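You operate a simulated robot arm through the tools that you are given. There is no shell and no other tool.

You are at the controls of a simulated robot arm. One attempt, no reset.

TASK
Rinse the soapy shell with water from the jug and tip it out.
Fine: pour it about a quarter full, put the jug back, tip out over the DRAIN bay and stand the shell on the green rack again; no puddle outside that bay. Set down upright: green jug.

The check looks at the end state, three seconds after you hand in, the way a careful person would. Anything else that was tipped, shoved, dropped, spilled or broken makes it a failure.

THE ROBOT
A 6-joint arm with a two-finger gripper, fixed in place. Base frame: the origin is at the foot of the arm, x ahead of it, y to its left, z up; the work surface is at about z = 0.744. Units: m, rad, N and s.
Its first joint turns from -2.897 to 2.897 rad. Payload 3.43 kg.
Tool frame: the origin (TCP) lies between the finger pads and is the grasp point; the fingertips stand 0.02 m ahead of it; z points along the fingers, y is the line along which they close. Largest opening 0.19 m; the body of the gripper starts 0.248 m behind the TCP.
Orientation is that of the tool frame in the base frame, as a unit quaternion [x, y, z, w]. With the fingers straight down and closing along the base's y, the tool's x points along the base's -x, its y along +y and its z along -z.

THE INTERFACE
- The arm moves only by the tool play_rows. Its argument "deltas" is a list of rows, each an object of numbers (a shift or turn left out is 0, a gripper value left out holds the last): "rx", "ry", "rz": the turn, a rotation vector about the base's x, y, z in rad; "tx", "ty", "tz": the shift along the base's x, y, z in m; "claw": the finger opening in m, from 0 to 0.19. In form: [{"rx": .., "ry": .., "rz": .., "tx": .., "ty": .., "tz": .., "claw": ..}, ...]. A call has 1 to 20 rows; each row shifts and turns the commanded pose from where the row before left it. A row lasts 0.2 s, in which the tool goes at most 0.05 m and 0.15 rad; a call with a longer step from one row to the next is refused whole, and so is a gripper value outside its range. Where a pose cannot be reached the arm comes as near as it can. A force on the tool above 40 N (or 10 N above the force at the start of the call, whichever is more), or a blocked arm, ends the call early, and 0.2 s more pass. Each finger travels about 0.153 m/s and halts on what it meets, pressing with about 29 N; the grip force reading is that of the motor and also rises with nothing between the fingers. The clock runs only during rows and for 0.2 s after the last one: add rows that do not move to give the fingers time. It gives the time, the measured TCP pose, the force on the tool (base axes), the opening and the grip force at its end, in the units of the frame above (readings bear some noise), with the torque about the TCP (base axes, N m) and any sound that the robot's microphone picked up, and new pictures: "views" is both (left out), scene, wrist or none.
- Cameras (640 x 400 px; columns grow to the right, rows downward): "scene" is fixed at [0.4006, -0.6502, 1.6599]; the picture's right is [1.00, -0.06, 0.00], its down [-0.06, -0.99, -0.13] and it looks along [0.01, 0.13, -0.99] (base axes); focal length 214 px, centre (320, 200). "wrist" rides on the gripper at [0.07, -0.008, -0.288] in the tool frame; the picture's right is [0.12, 0.99, 0.00], its down [-0.96, 0.11, -0.25] and it looks along [-0.25, 0.03, 0.97] (tool axes); focal length 261 px, centre (320, 200). There is no depth. A picture from a camera that has moved, and an enlarged one, comes with that camera's place and axes in the base frame and with its lens.
- slide_trunk(by): slides the trunk up (or, below 0, down) by that many m; the arm rides with it, the base frame stays. It gives what a move gives, with no picture.
- zoom(camera, box): a new picture of the part [left, top, right, bottom] of that camera's present view, enlarged. The clock stands still meanwhile.
- job_done(): hands the job in; it is judged then, once.

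Places have to be worked out from the pictures, the camera data and where the tool is seen. Open the gripper and draw the arm clear of the work before you hand the job in, unless the task says otherwise.

The tools are called after ">>>" as name(argument=value, ...) on one line, values as JSON. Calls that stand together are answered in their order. play_rows: Moves the arm, as the interface text tells. Its arguments: {"type":"object","properties":{"deltas":{"type":"array","items":{"type":"object","properties":{"rx":{"type":"number"},"ry":{"type":"number"},"rz":{"type":"number"},"tx":{"type":"number"},"ty":{"type":"number"},"tz":{"type":"number"},"claw":{"type":"number"}}}},"views":{"type":"string","enum":["both","scene","wrist","none"]}},"required":["deltas"]} The other tools are called the same way: slide_trunk (by) slides the trunk up or down; zoom (camera, box) takes an enlarged picture of a part of a camera's view; job_done () hands the job in.

At the start:

```text
time: 0.0
tool_pos: [0.5483, -0.4512, 1.379]
orientation: [-0.001, 1.0, 0.0, 0.0]
wrist_force: [0.8, -0.1, 0.1]
moment: [-0.02, 0.02, 0.0]
width: 0.1898
grasp_force: 0.1
trunk travel left (down, up): [-0.325, 0.115]
```

scene: 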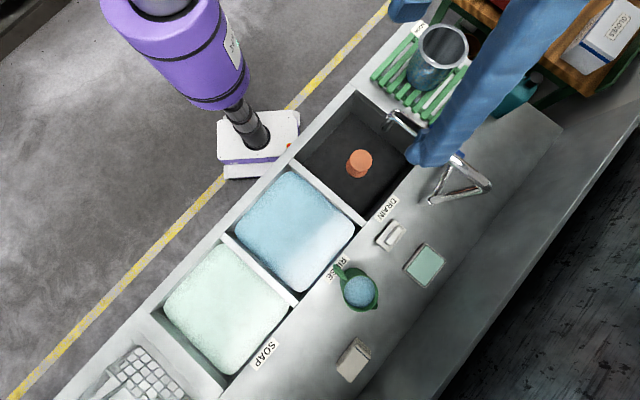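
wrist: 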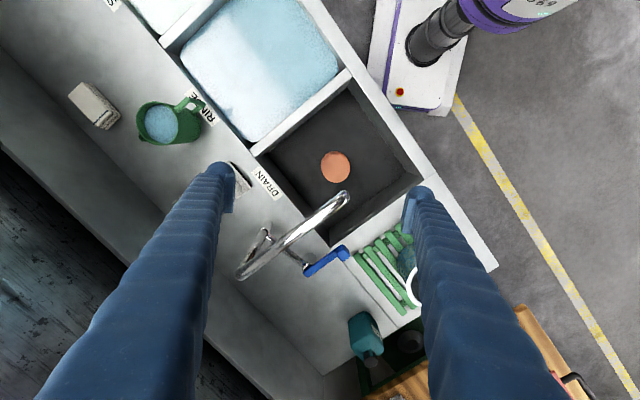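

I start by enlarging the pictures to work out where the jug, shell, rack and drain bay are.

>>> zoom(camera="scene", box=[280, 200, 480, 325])

>>> zoom(camera="scene", box=[340, 0, 540, 125])

>>> zoom(camera="wrist", box=[40, 60, 280, 210])

>>> zoom(camera="wrist", box=[220, 160, 460, 310])

```text
3.20 times, centred on (380, 262) of scene
camera zoom: at [0.4006, -0.6502, 1.6599], right [1.0, -0.06, 0.0], down [-0.06, -0.99, -0.13], along [0.01, 0.13, -0.99], focal length 686 px, centre (128, 0)
```

zoom: 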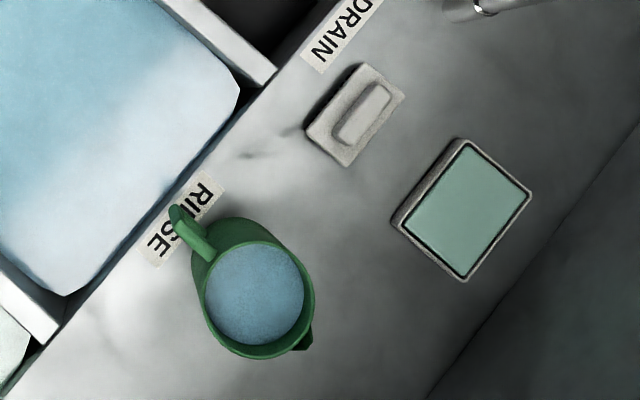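

```text
3.20 times, centred on (440, 62) of scene
camera zoom: at [0.4006, -0.6502, 1.6599], right [1.0, -0.06, 0.0], down [-0.06, -0.99, -0.13], along [0.01, 0.13, -0.99], focal length 686 px, centre (-64, 640)
```

zoom: 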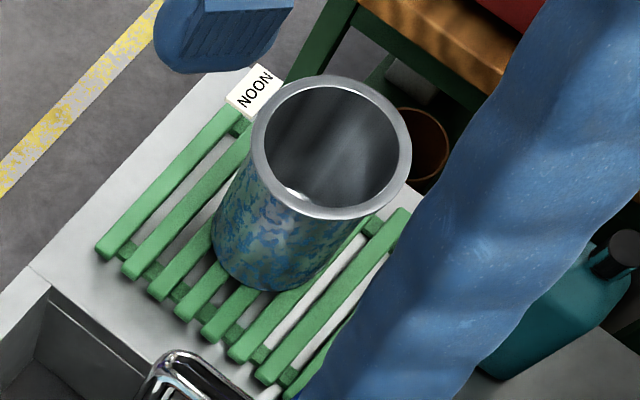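

```text
2.67 times, centred on (160, 135) of wrist
camera zoom: at [0.4788, -0.4596, 1.6646], right [-0.12, 0.99, 0.0], down [0.96, 0.12, 0.25], along [0.25, 0.03, -0.97], focal length 695 px, centre (747, 373)
```

zoom: 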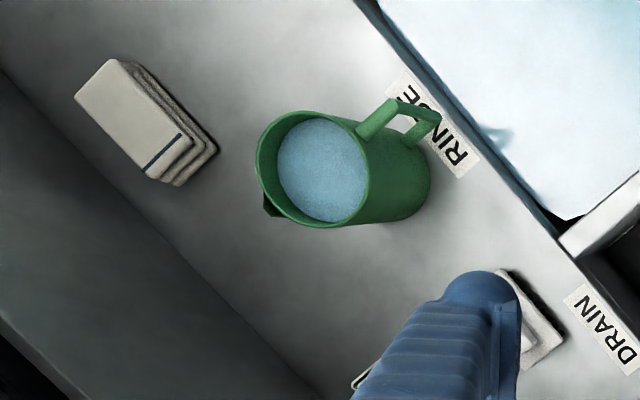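

```text
2.67 times, centred on (340, 235) of wrist
camera zoom: at [0.4788, -0.4596, 1.6646], right [-0.12, 0.99, 0.0], down [0.96, 0.12, 0.25], along [0.25, 0.03, -0.97], focal length 695 px, centre (267, 107)
```

zoom: 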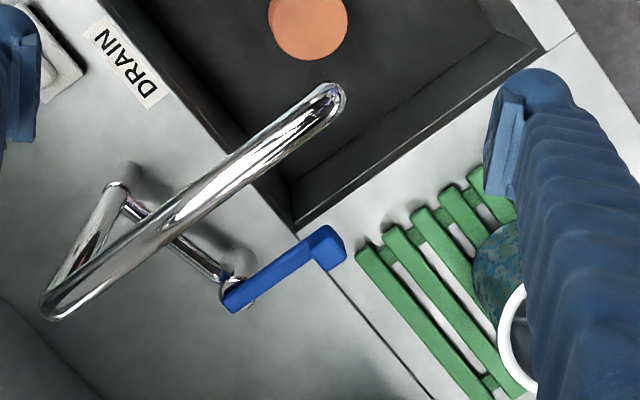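

The labels seen in both cameras triangulate to a deck around z≈0.88, with the jug near (0.50,-0.83) and the shell near (0.86,-0.08). I move high above everything toward the rack to get another viewpoint.

>>> play_rows(deltas=[{"tx": 0.02, "ty": 0.037}, {"tx": 0.02, "ty": 0.037}, {"tx": 0.02, "ty": 0.037}, {"tx": 0.02, "ty": 0.037}, {"tx": 0.02, "ty": 0.037}, {"tx": 0.02, "ty": 0.037}, {"tx": 0.02, "ty": 0.037}, {"tx": 0.02, "ty": 0.037}, {"tx": 0.02, "ty": 0.037}, {}], views="both")

```text
time: 2.2
tool_pos: [0.7288, -0.1181, 1.3794]
orientation: [-0.001, 1.0, 0.0, 0.0]
wrist_force: [0.0, 0.0, 0.4]
moment: [-0.04, -0.05, 0.01]
width: 0.1901
grasp_force: 0.0
trunk travel left (down, up): [-0.325, 0.115]
camera wrist: at [0.658, -0.1255, 1.6654], right [-0.12, 0.99, 0.0], down [0.96, 0.12, 0.25], along [0.25, 0.03, -0.97], focal length 261 px, centre (320, 200)
```

scene: 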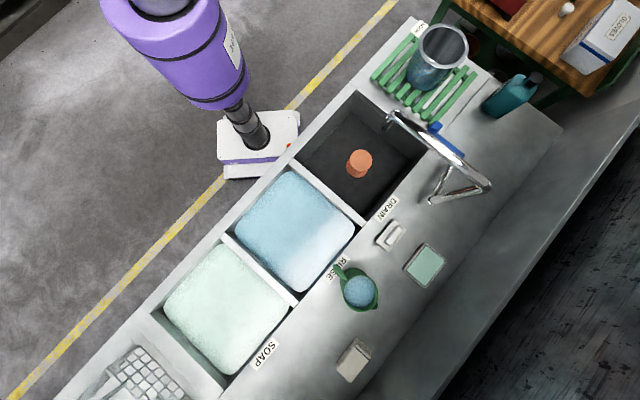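
wrist: 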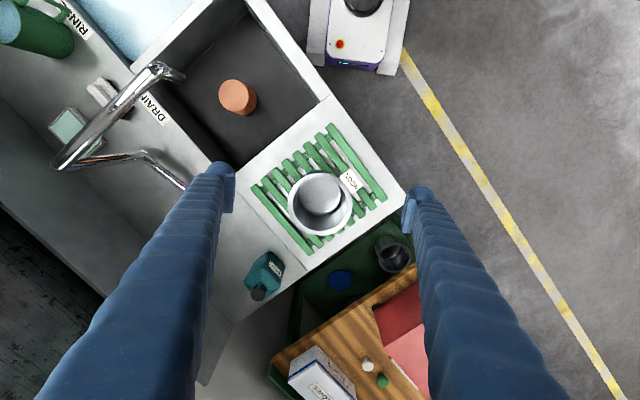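

The shell stands on the slatted rack and the scene view is now unobstructed. I enlarge both views around the shell, drain bay and faucet.

>>> zoom(camera="wrist", box=[230, 110, 420, 270])

>>> zoom(camera="scene", box=[360, 10, 500, 110])

>>> zoom(camera="scene", box=[280, 80, 500, 220])

>>> zoom(camera="wrist", box=[40, 40, 290, 200])

```text
2.50 times, centred on (325, 190) of wrist
camera zoom: at [0.658, -0.1255, 1.6654], right [-0.12, 0.99, 0.0], down [0.96, 0.12, 0.25], along [0.25, 0.03, -0.97], focal length 652 px, centre (308, 225)
```

zoom: 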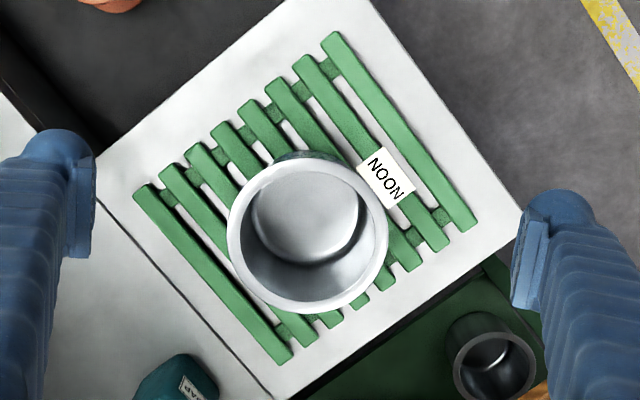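

```text
4.00 times, centred on (430, 60) of scene
camera zoom: at [0.4006, -0.6502, 1.6599], right [1.0, -0.06, 0.0], down [-0.06, -0.99, -0.13], along [0.01, 0.13, -0.99], focal length 858 px, centre (-120, 760)
```

zoom: 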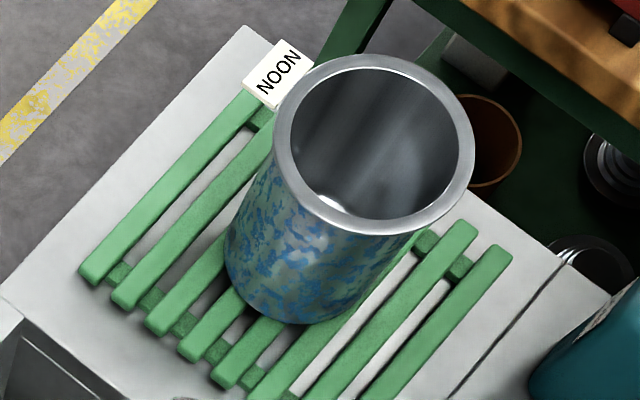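

```text
2.86 times, centred on (390, 150) of scene
camera zoom: at [0.4006, -0.6502, 1.6599], right [1.0, -0.06, 0.0], down [-0.06, -0.99, -0.13], along [0.01, 0.13, -0.99], focal length 613 px, centre (120, 343)
```

zoom: 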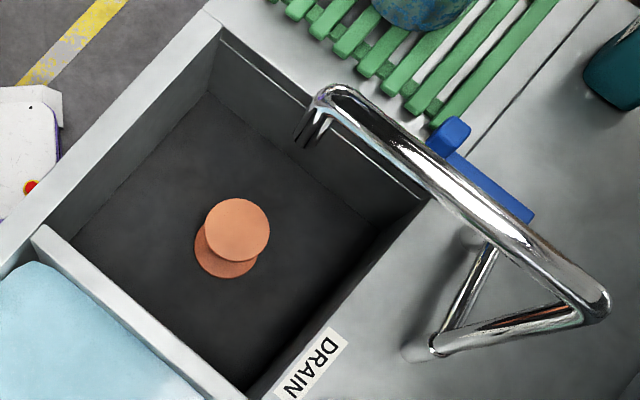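

```text
2.50 times, centred on (165, 120) of wrist
camera zoom: at [0.658, -0.1255, 1.6654], right [-0.12, 0.99, 0.0], down [0.96, 0.12, 0.25], along [0.25, 0.03, -0.97], focal length 652 px, centre (708, 400)
```

zoom: 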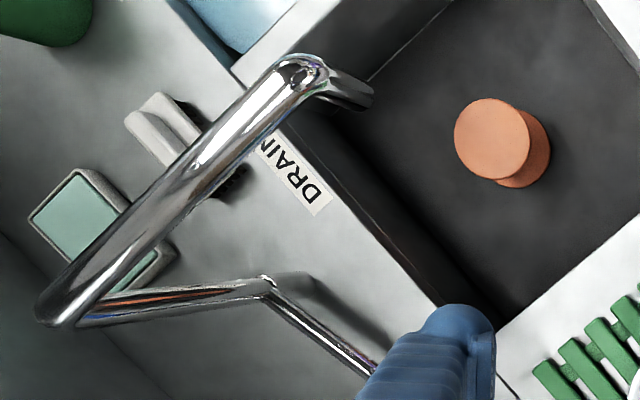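

The shell rim is near (0.825,-0.104, z≈1.05), about 0.157 m wide, and the rack slats are at z≈0.92. The faucet spout ends over the drain bay centre at z≈1.2. I enlarge the shell tightly in both cameras to measure its inner size.

>>> zoom(camera="wrist", box=[280, 165, 360, 245])

>>> zoom(camera="scene", box=[395, 15, 475, 95])

>>> zoom(camera="scene", box=[320, 250, 400, 320])

```text
5.00 times, centred on (320, 205) of wrist
camera zoom: at [0.658, -0.1255, 1.6654], right [-0.12, 0.99, 0.0], down [0.96, 0.12, 0.25], along [0.25, 0.03, -0.97], focal length 1303 px, centre (320, 175)
```

zoom: 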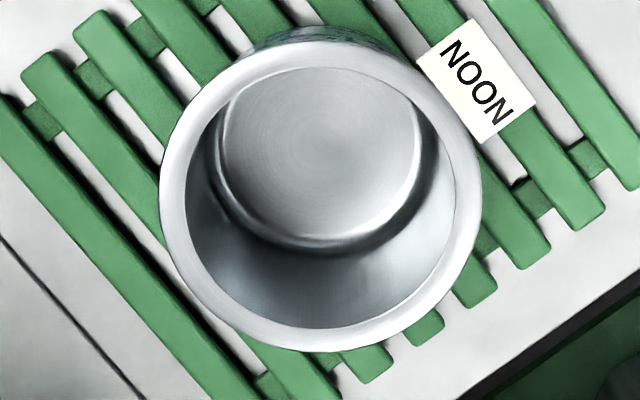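

```text
5.00 times, centred on (435, 55) of scene
camera zoom: at [0.4006, -0.6502, 1.6599], right [1.0, -0.06, 0.0], down [-0.06, -0.99, -0.13], along [0.01, 0.13, -0.99], focal length 1072 px, centre (-255, 925)
```

zoom: 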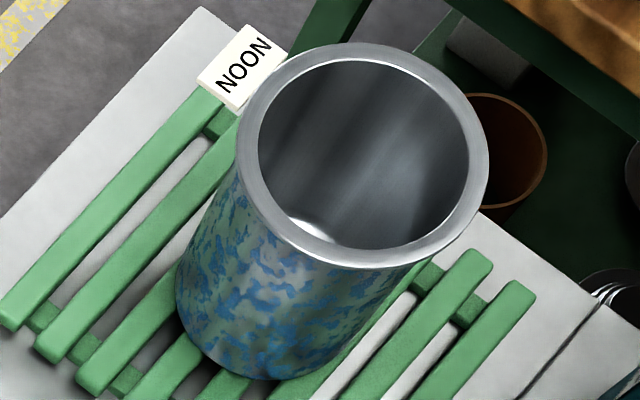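

```text
5.71 times, centred on (360, 285) of scene
camera zoom: at [0.4006, -0.6502, 1.6599], right [1.0, -0.06, 0.0], down [-0.06, -0.99, -0.13], along [0.01, 0.13, -0.99], focal length 1226 px, centre (91, -286)
```

zoom: 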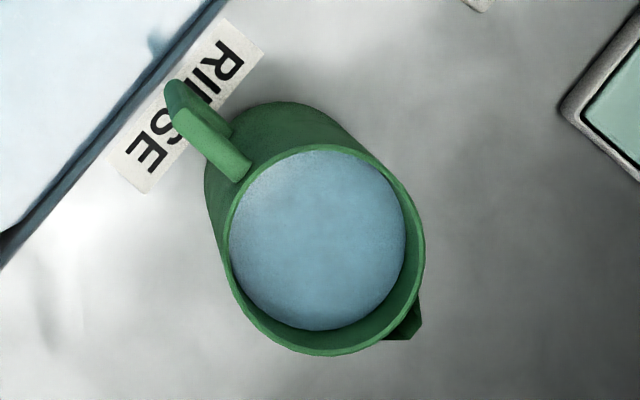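

The shell's inside looks about 0.133 m wide and 0.10 m deep, so a quarter is roughly 0.3 L. The jug is about 0.10 m wide with its rim at z≈1.01, its handle toward the robot and its spout away. I turn the tool about -46° and move high toward the jug's robot side.

>>> play_rows(deltas=[{"tx": -0.0219, "ty": -0.0401, "rz": -0.0535}, {"tx": -0.0219, "ty": -0.0401, "rz": -0.0535}, {"tx": -0.0219, "ty": -0.0401, "rz": -0.0535}, {"tx": -0.0219, "ty": -0.0401, "rz": -0.0535}, {"tx": -0.0219, "ty": -0.0401, "rz": -0.0535}, {"tx": -0.0219, "ty": -0.0401, "rz": -0.0535}, {"tx": -0.0219, "ty": -0.0401, "rz": -0.0535}, {"tx": -0.0219, "ty": -0.0401, "rz": -0.0535}, {"tx": -0.0219, "ty": -0.0401, "rz": -0.0535}, {"tx": -0.0219, "ty": -0.0401, "rz": -0.0535}, {"tx": -0.0219, "ty": -0.0401, "rz": -0.0535}, {"tx": -0.0219, "ty": -0.0401, "rz": -0.0535}, {"tx": -0.0219, "ty": -0.0401, "rz": -0.0535}, {"tx": -0.0219, "ty": -0.0401, "rz": -0.0535}, {"tx": -0.0219, "ty": -0.0401, "rz": -0.0535}, {}], views="both")

```text
time: 5.6
tool_pos: [0.3995, -0.7235, 1.3793]
orientation: [0.39, 0.921, 0.0, 0.0]
wrist_force: [0.7, 0.7, -0.4]
moment: [-0.01, 0.03, -0.03]
width: 0.1903
grasp_force: 0.0
trunk travel left (down, up): [-0.325, 0.115]
camera wrist: at [0.3458, -0.6774, 1.6648], right [0.63, 0.78, 0.0], down [0.75, -0.61, 0.25], along [0.19, -0.16, -0.97], focal length 261 px, centre (320, 200)
```

scene: 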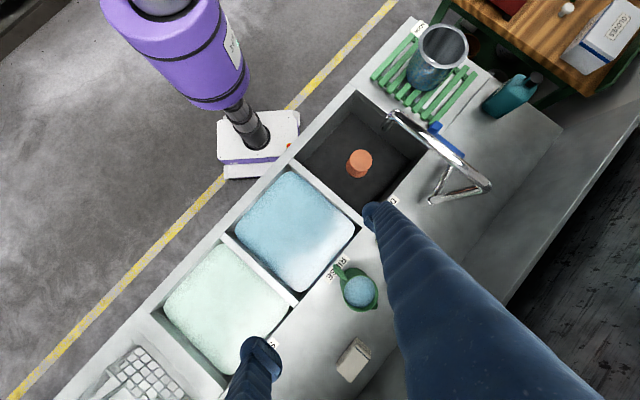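
wrist: 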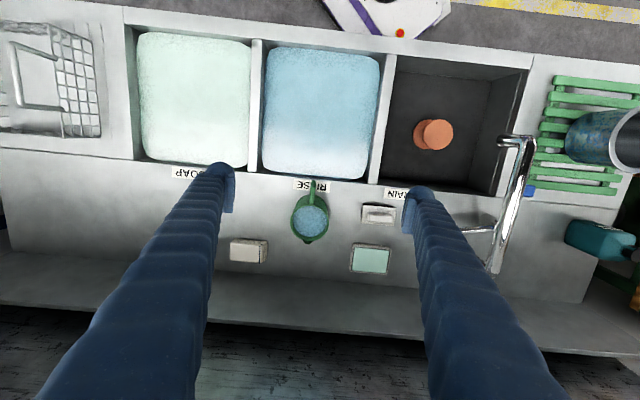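

The view is well aligned with the sink. I enlarge around the jug from this third viewpoint to pin down its centre, handle direction and rim height.

>>> zoom(camera="wrist", box=[270, 165, 350, 255])

>>> zoom(camera="wrist", box=[380, 40, 640, 220])

```text
4.44 times, centred on (310, 210) of wrist
camera zoom: at [0.3458, -0.6774, 1.6648], right [0.63, 0.78, 0.0], down [0.75, -0.61, 0.25], along [0.19, -0.16, -0.97], focal length 1158 px, centre (364, 156)
```

zoom: 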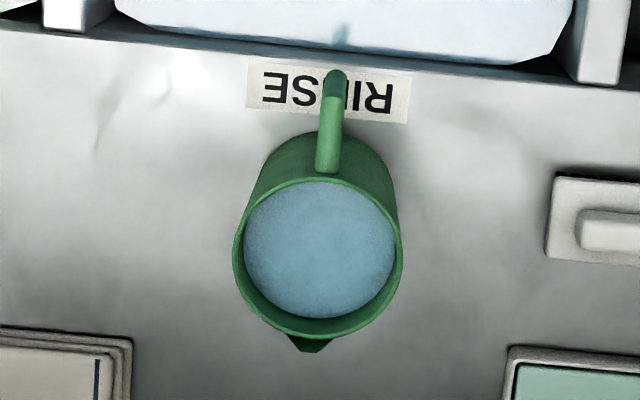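

```text
2.22 times, centred on (510, 130) of wrist
camera zoom: at [0.3458, -0.6774, 1.6648], right [0.63, 0.78, 0.0], down [0.75, -0.61, 0.25], along [0.19, -0.16, -0.97], focal length 579 px, centre (-102, 356)
```

zoom: 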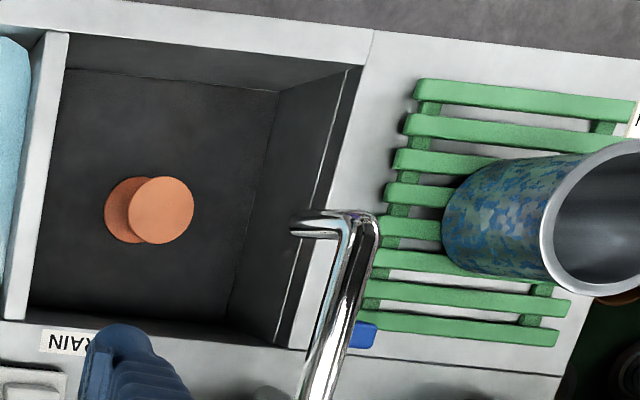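

The jug centre comes out at about (0.506,-0.843), rim z≈1.013, base z≈0.885, with the handle pointing at 135°. I pitch the tool up to 20° below horizontal, pointing toward the jug along -45°, while descending behind it and narrowing the claw to 0.15.

>>> play_rows(deltas=[{"rx": -0.0975, "ry": -0.0945, "tx": -0.003, "ty": 0.0015, "tz": -0.0277, "claw": 0.15}, {"rx": -0.0975, "ry": -0.0945, "tx": -0.003, "ty": 0.0015, "tz": -0.0277}, {"rx": -0.0975, "ry": -0.0945, "tx": -0.003, "ty": 0.0015, "tz": -0.0277}, {"rx": -0.0975, "ry": -0.0945, "tx": -0.003, "ty": 0.0015, "tz": -0.0277}, {"rx": -0.0975, "ry": -0.0945, "tx": -0.003, "ty": 0.0015, "tz": -0.0277}, {"rx": -0.0975, "ry": -0.0945, "tx": -0.003, "ty": 0.0015, "tz": -0.0277}, {"rx": -0.0975, "ry": -0.0945, "tx": -0.003, "ty": 0.0015, "tz": -0.0277}, {"rx": -0.0975, "ry": -0.0945, "tx": -0.003, "ty": 0.0015, "tz": -0.0277}, {"rx": -0.0975, "ry": -0.0945, "tx": -0.003, "ty": 0.0015, "tz": -0.0277}, {}, {}], views="both")

```text
time: 8.0
tool_pos: [0.3747, -0.7561, 1.1788]
orientation: [0.328, 0.759, -0.196, 0.527]
wrist_force: [0.0, -0.1, -0.4]
moment: [-0.01, 0.03, -0.1]
width: 0.1502
grasp_force: 0.0
out of reach, approached as far as the arm can: row 8, 9
trunk travel left (down, up): [-0.325, 0.115]
camera wrist: at [0.16, -0.5554, 1.2176], right [0.67, 0.74, -0.06], down [0.14, -0.04, 0.99], along [0.73, -0.67, -0.13], focal length 261 px, centre (320, 200)
```

scene: 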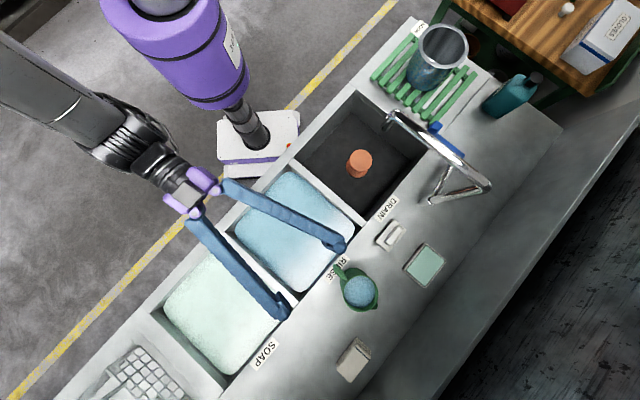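
wrist: 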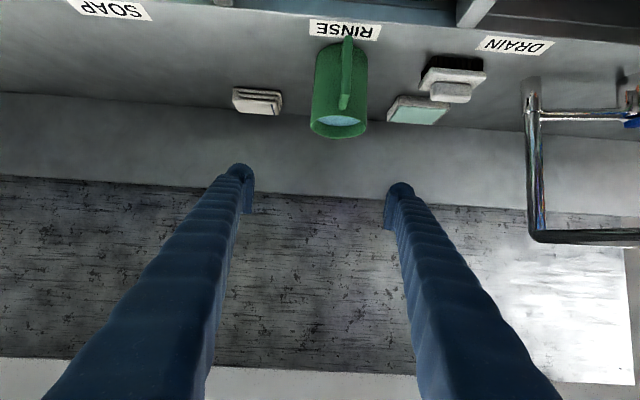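

The last part of that pose was too close in for the arm: it stopped at (0.375,-0.756,1.179) with the pitch about right. The fingers can straddle the jug from above, so I move outward over the jug at safe height.

>>> play_rows(deltas=[{"tx": 0.033, "ty": -0.033, "tz": 0.005}, {"tx": 0.033, "ty": -0.033, "tz": 0.005}, {"tx": 0.033, "ty": -0.033, "tz": 0.005}, {"tx": 0.0345, "ty": -0.034, "tz": 0.005}, {}, {}], views="both")

```text
time: 9.4
tool_pos: [0.5082, -0.8885, 1.2009]
orientation: [0.329, 0.76, -0.195, 0.526]
wrist_force: [-0.3, 0.5, 0.2]
moment: [0.0, 0.01, 0.0]
width: 0.15
grasp_force: 0.0
trunk travel left (down, up): [-0.325, 0.115]
camera wrist: at [0.2945, -0.6887, 1.2389], right [0.67, 0.74, -0.06], down [0.14, -0.04, 0.99], along [0.73, -0.67, -0.13], focal length 261 px, centre (320, 200)
```

scene: 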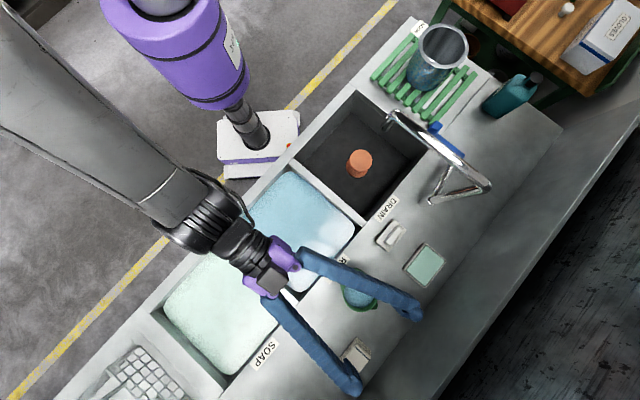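
wrist: 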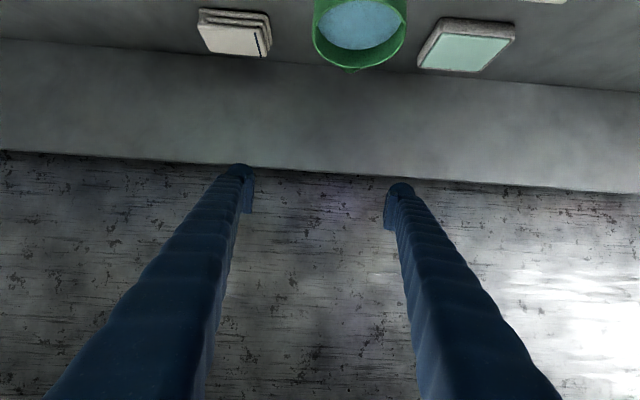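

The commanded pose follows the reached one, and TCP is now at (0.508,-0.889,1.20) with a slight 3° roll. I take out the roll and centre the TCP over the jug, staying high.

>>> play_rows(deltas=[{"tx": -0.001, "ty": 0.0228, "rx": -0.0347, "ry": 0.0332, "rz": 0.019}, {"tx": -0.001, "ty": 0.0227}, {}, {}], views="both")

```text
time: 10.4
tool_pos: [0.507, -0.8431, 1.1988]
orientation: [0.309, 0.768, -0.209, 0.521]
wrist_force: [-0.6, 0.8, 0.7]
moment: [-0.04, -0.02, 0.0]
width: 0.15
grasp_force: 0.0
trunk travel left (down, up): [-0.325, 0.115]
camera wrist: at [0.2896, -0.6452, 1.2375], right [0.66, 0.75, -0.11], down [0.17, -0.01, 0.99], along [0.74, -0.66, -0.13], focal length 261 px, centre (320, 200)
```

scene: 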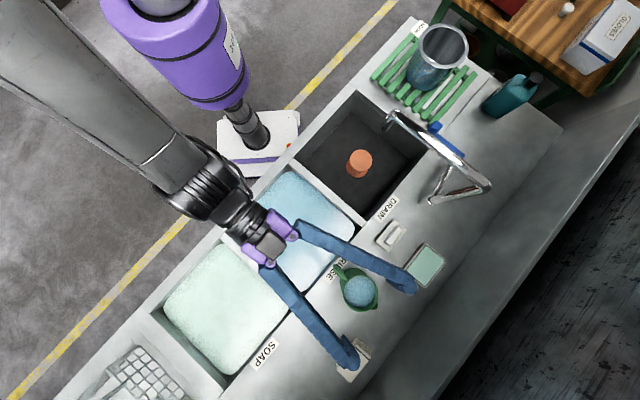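
wrist: 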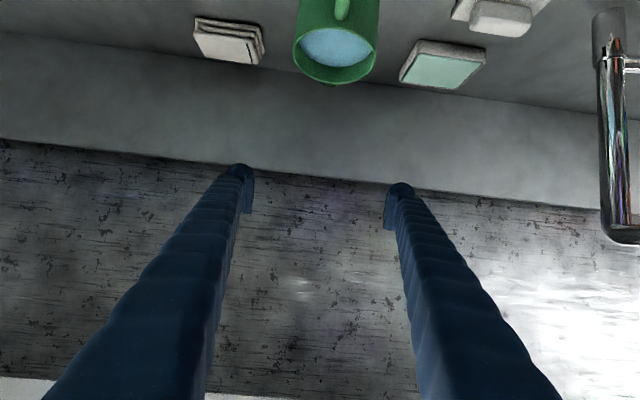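

Tool y is level now and the TCP sits over the jug axis at z≈1.2. I lower the trunk part way, which keeps the orientation, then check alignment.

>>> slide_trunk(by=-0.13)

>>> play_rows(deltas=[{}], views="both")

```text
time: 12.0
tool_pos: [0.5066, -0.8425, 1.0684]
orientation: [0.31, 0.768, -0.209, 0.52]
wrist_force: [0.2, -0.2, 1.1]
moment: [0.0, 0.01, 0.04]
width: 0.1499
grasp_force: 0.1
trunk travel left (down, up): [-0.195, 0.245]
```

```text
time: 12.4
tool_pos: [0.507, -0.8422, 1.0687]
orientation: [0.309, 0.768, -0.208, 0.521]
wrist_force: [0.4, -0.2, -0.3]
moment: [-0.01, 0.03, 0.02]
width: 0.1499
grasp_force: 0.1
trunk travel left (down, up): [-0.195, 0.245]
camera wrist: at [0.2896, -0.6451, 1.1075], right [0.66, 0.75, -0.11], down [0.17, -0.01, 0.99], along [0.74, -0.66, -0.13], focal length 261 px, centre (320, 200)
```

scene: 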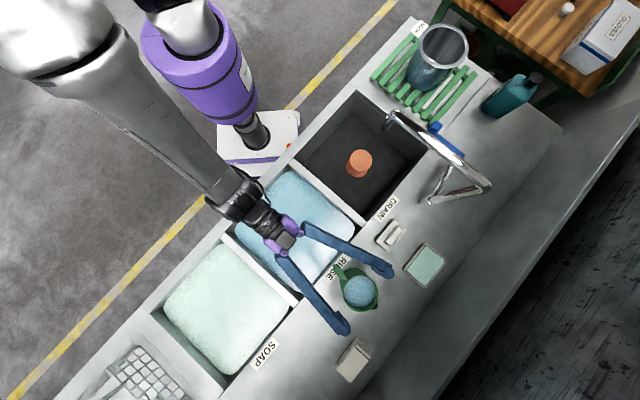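
wrist: 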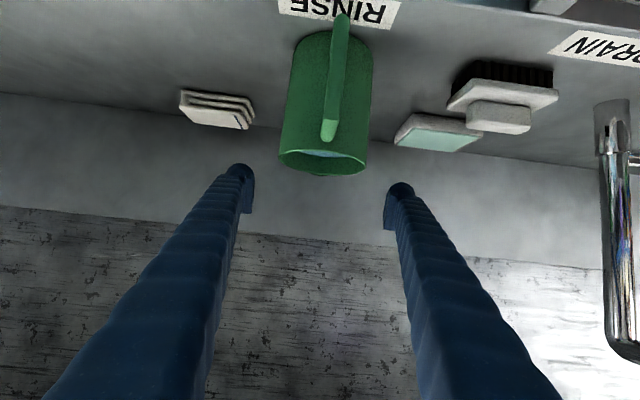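

The jug is centred between the fingers in the wrist view, and its apparent size matches the TCP depth. I lower the rest of the way so the pads reach mid-height of the jug at z≈0.955.

>>> slide_trunk(by=-0.113)

>>> play_rows(deltas=[{}], views="both")

```text
time: 13.8
tool_pos: [0.5071, -0.8428, 0.9569]
orientation: [0.31, 0.768, -0.209, 0.521]
wrist_force: [0.0, -0.4, -0.4]
moment: [0.01, 0.01, -0.02]
width: 0.1498
grasp_force: 0.0
trunk travel left (down, up): [-0.082, 0.358]
```

```text
time: 14.2
tool_pos: [0.507, -0.8424, 0.955]
orientation: [0.309, 0.767, -0.209, 0.521]
wrist_force: [0.6, -0.6, 0.4]
moment: [-0.01, -0.01, -0.03]
width: 0.1498
grasp_force: 0.0
trunk travel left (down, up): [-0.082, 0.358]
camera wrist: at [0.2896, -0.6451, 0.9945], right [0.66, 0.75, -0.11], down [0.17, -0.01, 0.99], along [0.74, -0.66, -0.13], focal length 261 px, centre (320, 200)
```

scene: 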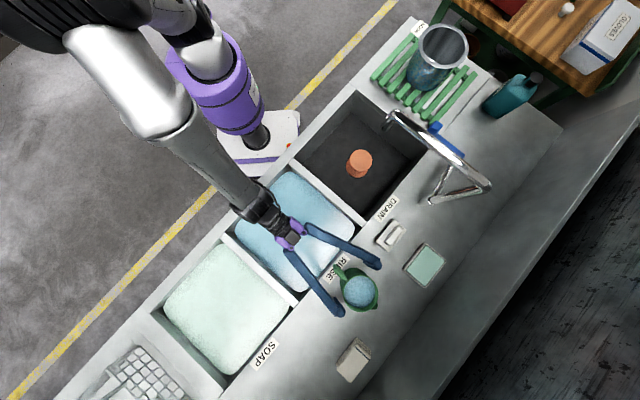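
wrist: 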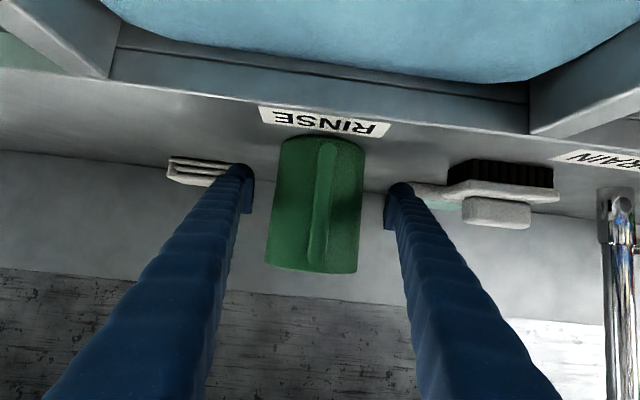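

The fingers straddle the jug with the handle between them. I enlarge the scene view to confirm the pads are abreast of the jug centre before closing.

>>> zoom(camera="scene", box=[310, 215, 420, 325])

>>> zoom(camera="wrist", box=[200, 100, 440, 290])

```text
3.64 times, centred on (365, 270) of scene
camera zoom: at [0.4006, -0.6502, 1.6599], right [1.0, -0.06, 0.0], down [-0.06, -0.99, -0.13], along [0.01, 0.13, -0.99], focal length 780 px, centre (156, -54)
```

zoom: 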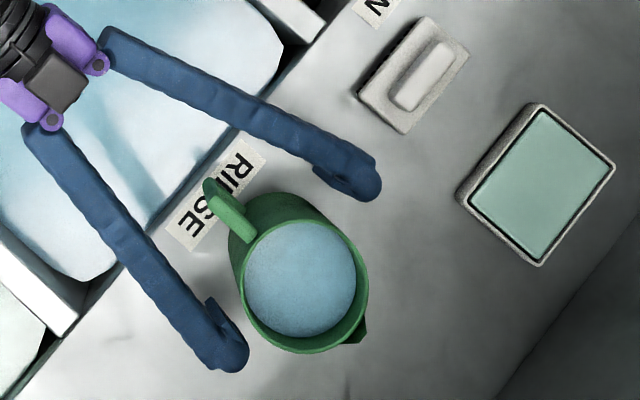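

```text
2.11 times, centred on (320, 195) of wrist
camera zoom: at [0.2896, -0.6451, 0.9945], right [0.66, 0.75, -0.11], down [0.17, -0.01, 0.99], along [0.74, -0.66, -0.13], focal length 549 px, centre (320, 210)
```

zoom: 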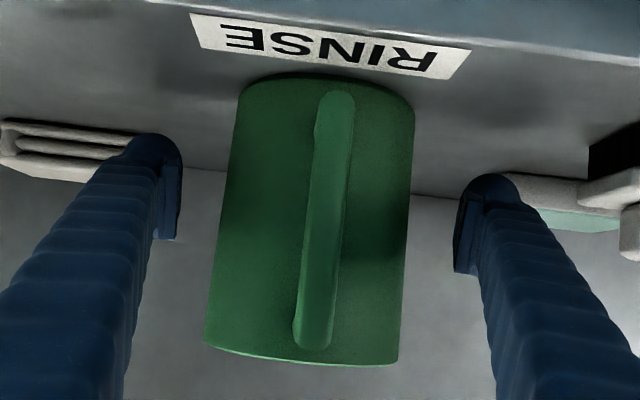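

The pads are centred on the jug body. I close the claw on it and wait for the grip to settle.

>>> play_rows(deltas=[{"claw": 0.12}, {"claw": 0.1}, {"claw": 0.07}, {"claw": 0.07}, {"claw": 0.07}, {"claw": 0.07}], views="both")

```text
time: 15.6
tool_pos: [0.5057, -0.8412, 0.955]
orientation: [0.31, 0.767, -0.209, 0.522]
wrist_force: [-2.0, -2.4, 1.3]
moment: [0.06, 0.0, 0.1]
width: 0.0989
grasp_force: 29.0
trunk travel left (down, up): [-0.082, 0.358]
camera wrist: at [0.2893, -0.6453, 0.9945], right [0.66, 0.75, -0.11], down [0.17, -0.01, 0.99], along [0.74, -0.66, -0.13], focal length 261 px, centre (320, 200)
```

scene: 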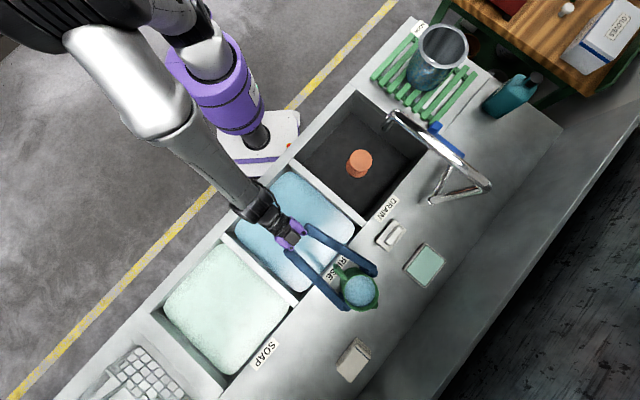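
wrist: 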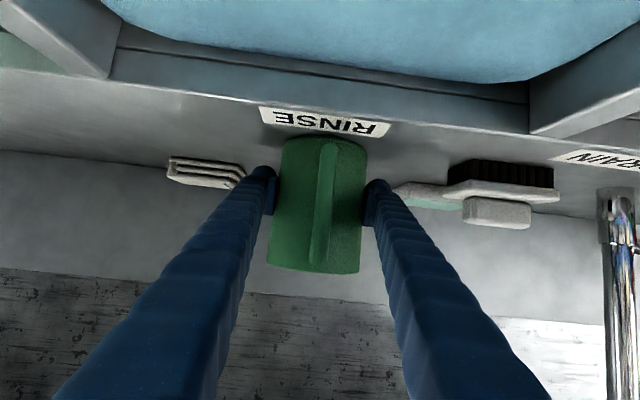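

The jug is gripped at width 0.099. To keep the arm in reach while pouring near the rack, a steeper 45° grasp is better. I open, pitch the tool about the TCP around the jug, and check before closing again.

>>> play_rows(deltas=[{"claw": 0.15}, {"claw": 0.15}, {"rx": 0.0937, "ry": 0.0977}, {"rx": 0.0937, "ry": 0.0977}, {"rx": 0.0937, "ry": 0.0977}, {}, {}], views="both")

```text
time: 17.2
tool_pos: [0.5065, -0.8424, 0.9556]
orientation: [0.346, 0.857, -0.143, 0.355]
wrist_force: [-0.4, 0.0, -0.5]
moment: [0.04, -0.02, 0.03]
width: 0.1498
grasp_force: 0.1
trunk travel left (down, up): [-0.082, 0.358]
camera wrist: at [0.3183, -0.6732, 1.1071], right [0.63, 0.77, -0.08], down [0.44, -0.27, 0.86], along [0.64, -0.57, -0.51], focal length 261 px, centre (320, 200)
```

scene: 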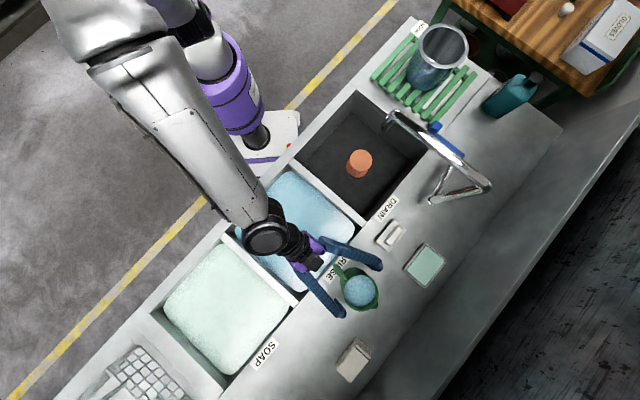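
wrist: 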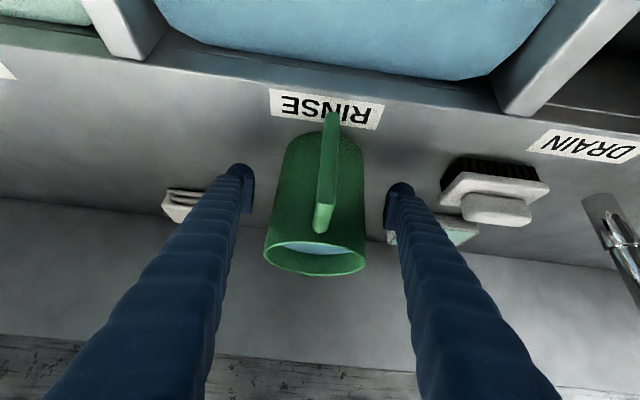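

The 45° pose is reached and the jug is still centred. I close the claw on it.

>>> play_rows(deltas=[{"claw": 0.12}, {"claw": 0.1}, {"claw": 0.07}, {"claw": 0.07}, {"claw": 0.07}, {"claw": 0.07}, {"claw": 0.07}], views="wrist")

```text
time: 18.8
tool_pos: [0.5059, -0.842, 0.9559]
orientation: [0.346, 0.857, -0.141, 0.356]
wrist_force: [-0.4, -0.1, 0.5]
moment: [0.03, 0.03, 0.02]
width: 0.1031
grasp_force: 29.7
trunk travel left (down, up): [-0.082, 0.358]
camera wrist: at [0.3183, -0.6731, 1.1069], right [0.63, 0.77, -0.08], down [0.44, -0.27, 0.86], along [0.64, -0.57, -0.51], focal length 261 px, centre (320, 200)
```

wrist: 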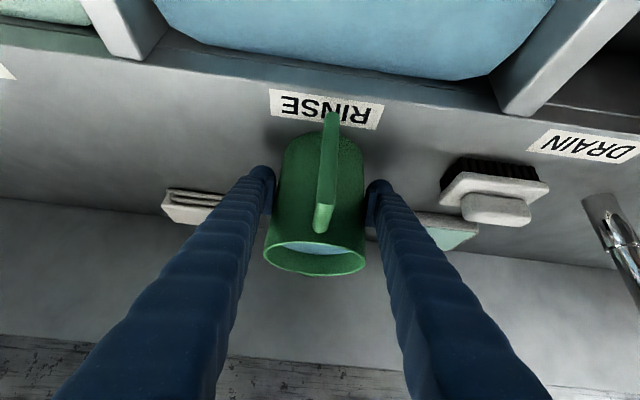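

The grip holds at 0.103 with about 30 N. I lift a little with the trunk and read the weight.

>>> slide_trunk(by=0.04)

>>> play_rows(deltas=[{}, {}, {}], views="both")

```text
time: 19.6
tool_pos: [0.506, -0.8434, 0.9936]
orientation: [0.346, 0.857, -0.142, 0.355]
wrist_force: [1.4, -0.6, -7.3]
moment: [-0.12, -0.12, 0.01]
width: 0.1029
grasp_force: 28.4
trunk travel left (down, up): [-0.122, 0.318]
```

```text
time: 20.4
tool_pos: [0.5063, -0.8433, 0.9944]
orientation: [0.345, 0.857, -0.142, 0.356]
wrist_force: [-0.7, -0.5, -8.2]
moment: [-0.11, -0.07, -0.05]
width: 0.1029
grasp_force: 28.8
trunk travel left (down, up): [-0.122, 0.318]
camera wrist: at [0.3186, -0.6734, 1.1465], right [0.63, 0.77, -0.08], down [0.44, -0.27, 0.86], along [0.64, -0.57, -0.51], focal length 261 px, centre (320, 200)
```

scene: 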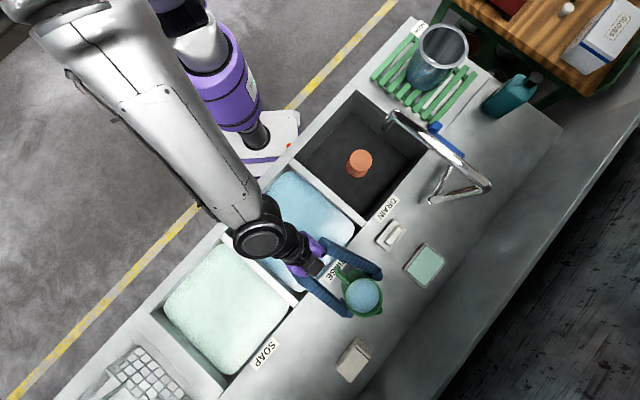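
wrist: 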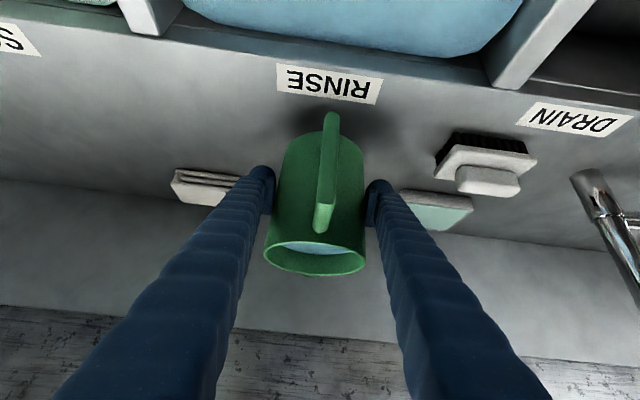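

The jug weighs about 8 N in the hand and hangs steady. I raise the trunk back to its original height, then lift further with the arm so the jug can pass above the faucet.

>>> slide_trunk(by=0.203)

>>> play_rows(deltas=[{"tz": 0.01}, {"tz": 0.02}, {"tz": 0.03}, {"tz": 0.03}, {"tz": 0.03}, {"tz": 0.03}, {"tz": 0.02}, {"tz": 0.01}, {}], views="both")

```text
time: 22.6
tool_pos: [0.5074, -0.842, 1.1969]
orientation: [0.346, 0.857, -0.142, 0.354]
wrist_force: [0.0, 0.2, -8.0]
moment: [-0.11, -0.09, 0.01]
width: 0.1029
grasp_force: 29.0
trunk travel left (down, up): [-0.325, 0.115]
```

```text
time: 24.6
tool_pos: [0.5077, -0.8421, 1.3781]
orientation: [0.345, 0.857, -0.142, 0.356]
wrist_force: [0.1, 0.3, -8.5]
moment: [-0.1, -0.09, 0.01]
width: 0.103
grasp_force: 29.0
trunk travel left (down, up): [-0.325, 0.115]
camera wrist: at [0.3189, -0.6738, 1.5304], right [0.63, 0.77, -0.08], down [0.44, -0.27, 0.86], along [0.64, -0.57, -0.51], focal length 261 px, centre (320, 200)
```

scene: 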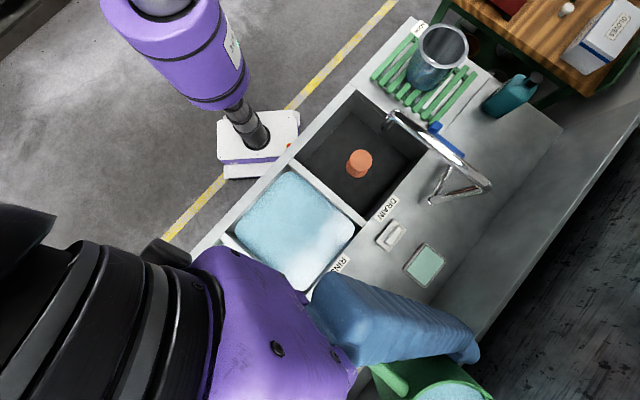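
wrist: 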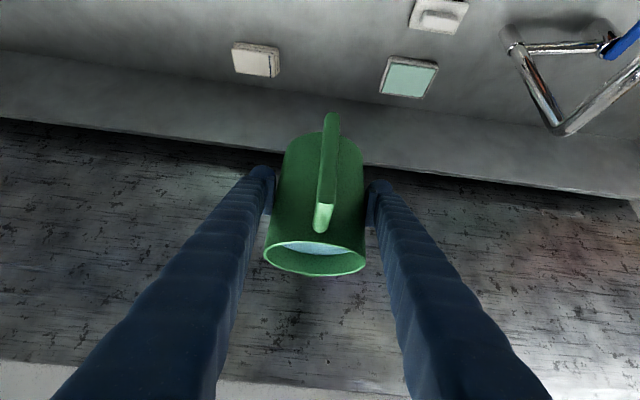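

The jug base is now at z≈1.31, above the faucet. I translate with the orientation held, in smooth steps, to (0.80,-0.45).

>>> play_rows(deltas=[{"tx": 0.006, "ty": 0.008}, {"tx": 0.0119, "ty": 0.016}, {"tx": 0.0179, "ty": 0.0241}, {"tx": 0.0179, "ty": 0.0241}, {"tx": 0.0179, "ty": 0.0241}, {"tx": 0.0179, "ty": 0.0241}, {"tx": 0.0179, "ty": 0.0241}, {"tx": 0.0179, "ty": 0.0241}, {"tx": 0.0179, "ty": 0.0241}, {"tx": 0.0179, "ty": 0.0241}, {"tx": 0.0179, "ty": 0.0241}, {"tx": 0.0179, "ty": 0.0241}, {"tx": 0.0179, "ty": 0.0241}, {"tx": 0.0179, "ty": 0.0241}, {"tx": 0.0179, "ty": 0.0241}, {"tx": 0.0179, "ty": 0.0241}, {"tx": 0.0119, "ty": 0.016}, {"tx": 0.008, "ty": 0.01}, {}], views="both")

```text
time: 28.6
tool_pos: [0.7956, -0.4575, 1.3775]
orientation: [0.345, 0.857, -0.142, 0.355]
wrist_force: [-0.5, -0.2, -8.1]
moment: [-0.07, -0.11, 0.03]
width: 0.1027
grasp_force: 29.7
trunk travel left (down, up): [-0.325, 0.115]
camera wrist: at [0.6073, -0.2885, 1.529], right [0.63, 0.77, -0.08], down [0.44, -0.27, 0.86], along [0.64, -0.57, -0.51], focal length 261 px, centre (320, 200)
```

scene: 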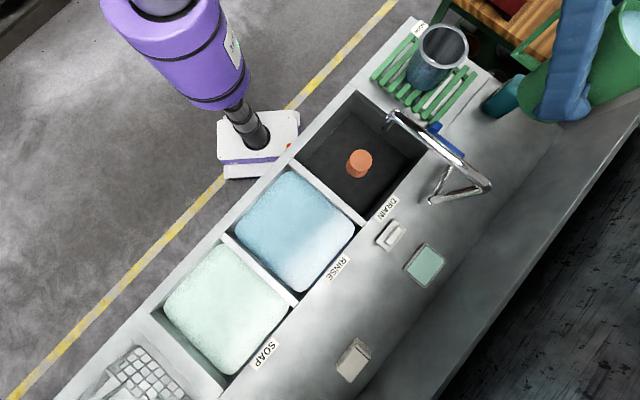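
wrist: 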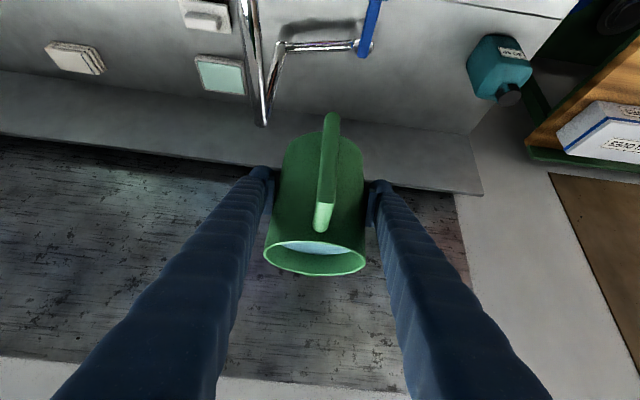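

The jug has cleared the faucet with steady weight. I continue along +y to a point above the shell at (0.78,-0.06), still high.

>>> play_rows(deltas=[{"tx": -0.0004, "ty": 0.01}, {"tx": -0.0008, "ty": 0.02}, {"tx": -0.0012, "ty": 0.03}, {"tx": -0.0012, "ty": 0.03}, {"tx": -0.0012, "ty": 0.03}, {"tx": -0.0012, "ty": 0.03}, {"tx": -0.0012, "ty": 0.03}, {"tx": -0.0012, "ty": 0.03}, {"tx": -0.0012, "ty": 0.03}, {"tx": -0.0012, "ty": 0.03}, {"tx": -0.0012, "ty": 0.03}, {"tx": -0.0012, "ty": 0.03}, {"tx": -0.0012, "ty": 0.03}, {"tx": -0.0008, "ty": 0.02}, {"tx": -0.0004, "ty": 0.015}, {}], views="both")

```text
time: 32.0
tool_pos: [0.7789, -0.059, 1.3796]
orientation: [0.346, 0.857, -0.143, 0.356]
wrist_force: [-0.1, -0.3, -8.4]
moment: [-0.07, -0.11, 0.0]
width: 0.1023
grasp_force: 28.9
trunk travel left (down, up): [-0.325, 0.115]
camera wrist: at [0.5909, 0.1096, 1.5313], right [0.63, 0.77, -0.08], down [0.44, -0.27, 0.86], along [0.64, -0.57, -0.51], focal length 261 px, centre (320, 200)
```

scene: 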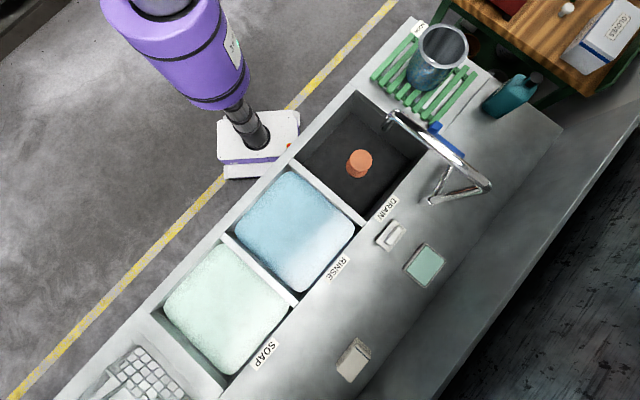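
wrist: 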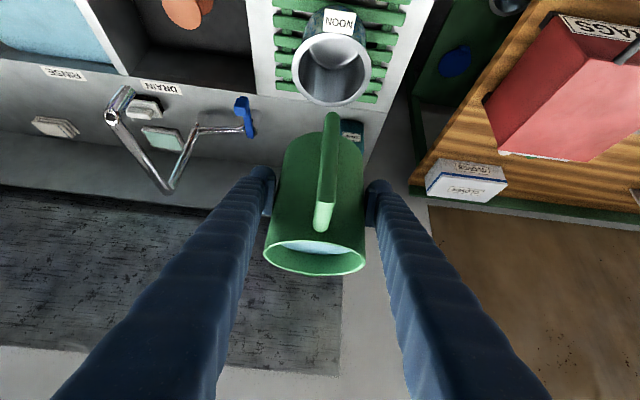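

The jug hangs above the rack and the wrist camera now sees the shell. I enlarge to refine the shell position and the level inside the jug before tilting.

>>> zoom(camera="wrist", box=[260, 0, 420, 130])

>>> zoom(camera="wrist", box=[240, 100, 400, 290])

```text
3.08 times, centred on (340, 65) of wrist
camera zoom: at [0.5909, 0.1096, 1.5313], right [0.63, 0.77, -0.08], down [0.44, -0.27, 0.86], along [0.64, -0.57, -0.51], focal length 802 px, centre (258, 615)
```

zoom: 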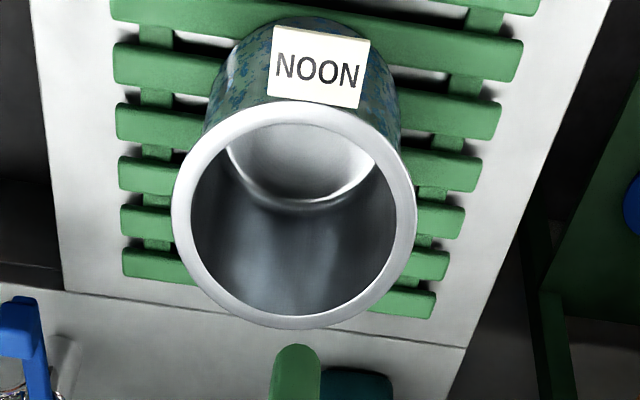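

```text
2.11 times, centred on (320, 195) of wrist
camera zoom: at [0.5909, 0.1096, 1.5313], right [0.63, 0.77, -0.08], down [0.44, -0.27, 0.86], along [0.64, -0.57, -0.51], focal length 549 px, centre (320, 210)
```

zoom: 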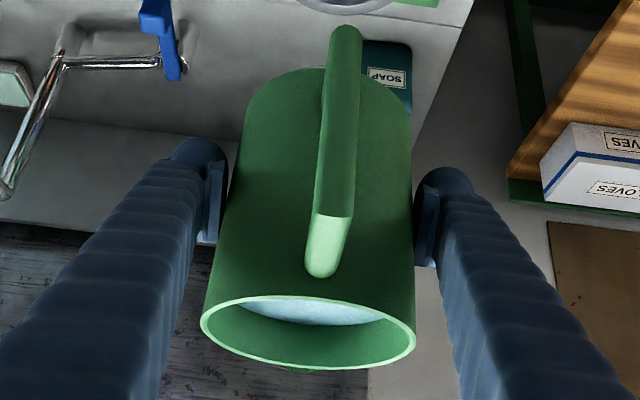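

The NOON tag is a small plate at rim height on the robot side of the shell, which I must clear. The shell centre refines to about (0.824,-0.103). I descend in place to z≈1.25 and then check.

>>> play_rows(deltas=[{"tz": -0.01}, {"tz": -0.02}, {"tz": -0.03}, {"tz": -0.03}, {"tz": -0.02}, {"tz": -0.02}, {}], views="both")

```text
time: 33.6
tool_pos: [0.7765, -0.0582, 1.2473]
orientation: [0.345, 0.857, -0.142, 0.355]
wrist_force: [-0.5, 0.7, -7.8]
moment: [-0.06, -0.13, -0.01]
width: 0.1021
grasp_force: 29.0
trunk travel left (down, up): [-0.325, 0.115]
camera wrist: at [0.5885, 0.1107, 1.399], right [0.63, 0.77, -0.08], down [0.44, -0.27, 0.86], along [0.64, -0.57, -0.51], focal length 261 px, centre (320, 200)
```

scene: 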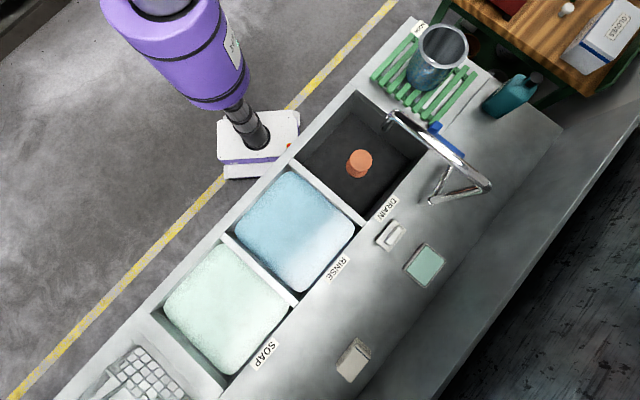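
wrist: 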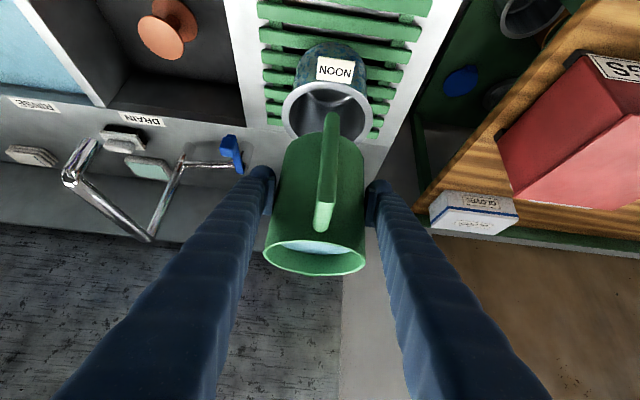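

The jug is above and just short of the shell, and the weight is still steady at about 8 N. I now tilt about 15°, still below the level at which water would run, while moving back and down to the pouring spot.

>>> play_rows(deltas=[{"tx": -0.0045, "ty": 0.0045, "tz": -0.01, "rx": 0.02, "ry": 0.0208}, {"tx": -0.008, "ty": 0.008, "tz": -0.018, "rx": 0.042, "ry": 0.0435}, {"tx": -0.01, "ty": 0.01, "tz": -0.022, "rx": 0.05, "ry": 0.0518}, {"tx": -0.008, "ty": 0.008, "tz": -0.018, "rx": 0.042, "ry": 0.0435}, {"tx": -0.0045, "ty": 0.0045, "tz": -0.01, "rx": 0.028, "ry": 0.029}, {}, {}], views="both")

```text
time: 35.2
tool_pos: [0.7448, -0.0245, 1.1688]
orientation: [0.361, 0.896, -0.095, 0.24]
wrist_force: [0.4, -0.3, -8.2]
moment: [-0.12, -0.1, -0.01]
width: 0.102
grasp_force: 28.9
trunk travel left (down, up): [-0.325, 0.115]
camera wrist: at [0.5916, 0.1114, 1.381], right [0.61, 0.79, -0.06], down [0.59, -0.41, 0.69], along [0.52, -0.46, -0.72], focal length 261 px, centre (320, 200)
```

scene: 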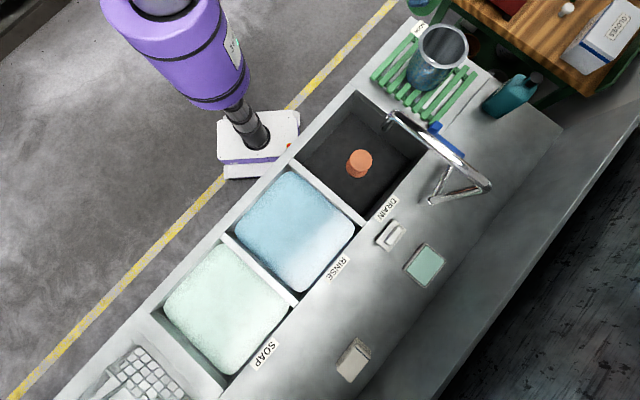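
wrist: 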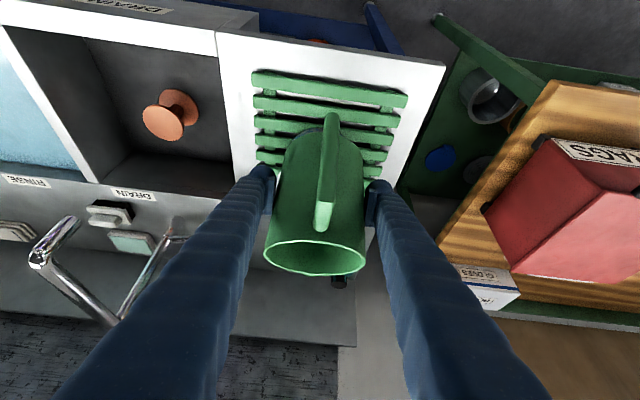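

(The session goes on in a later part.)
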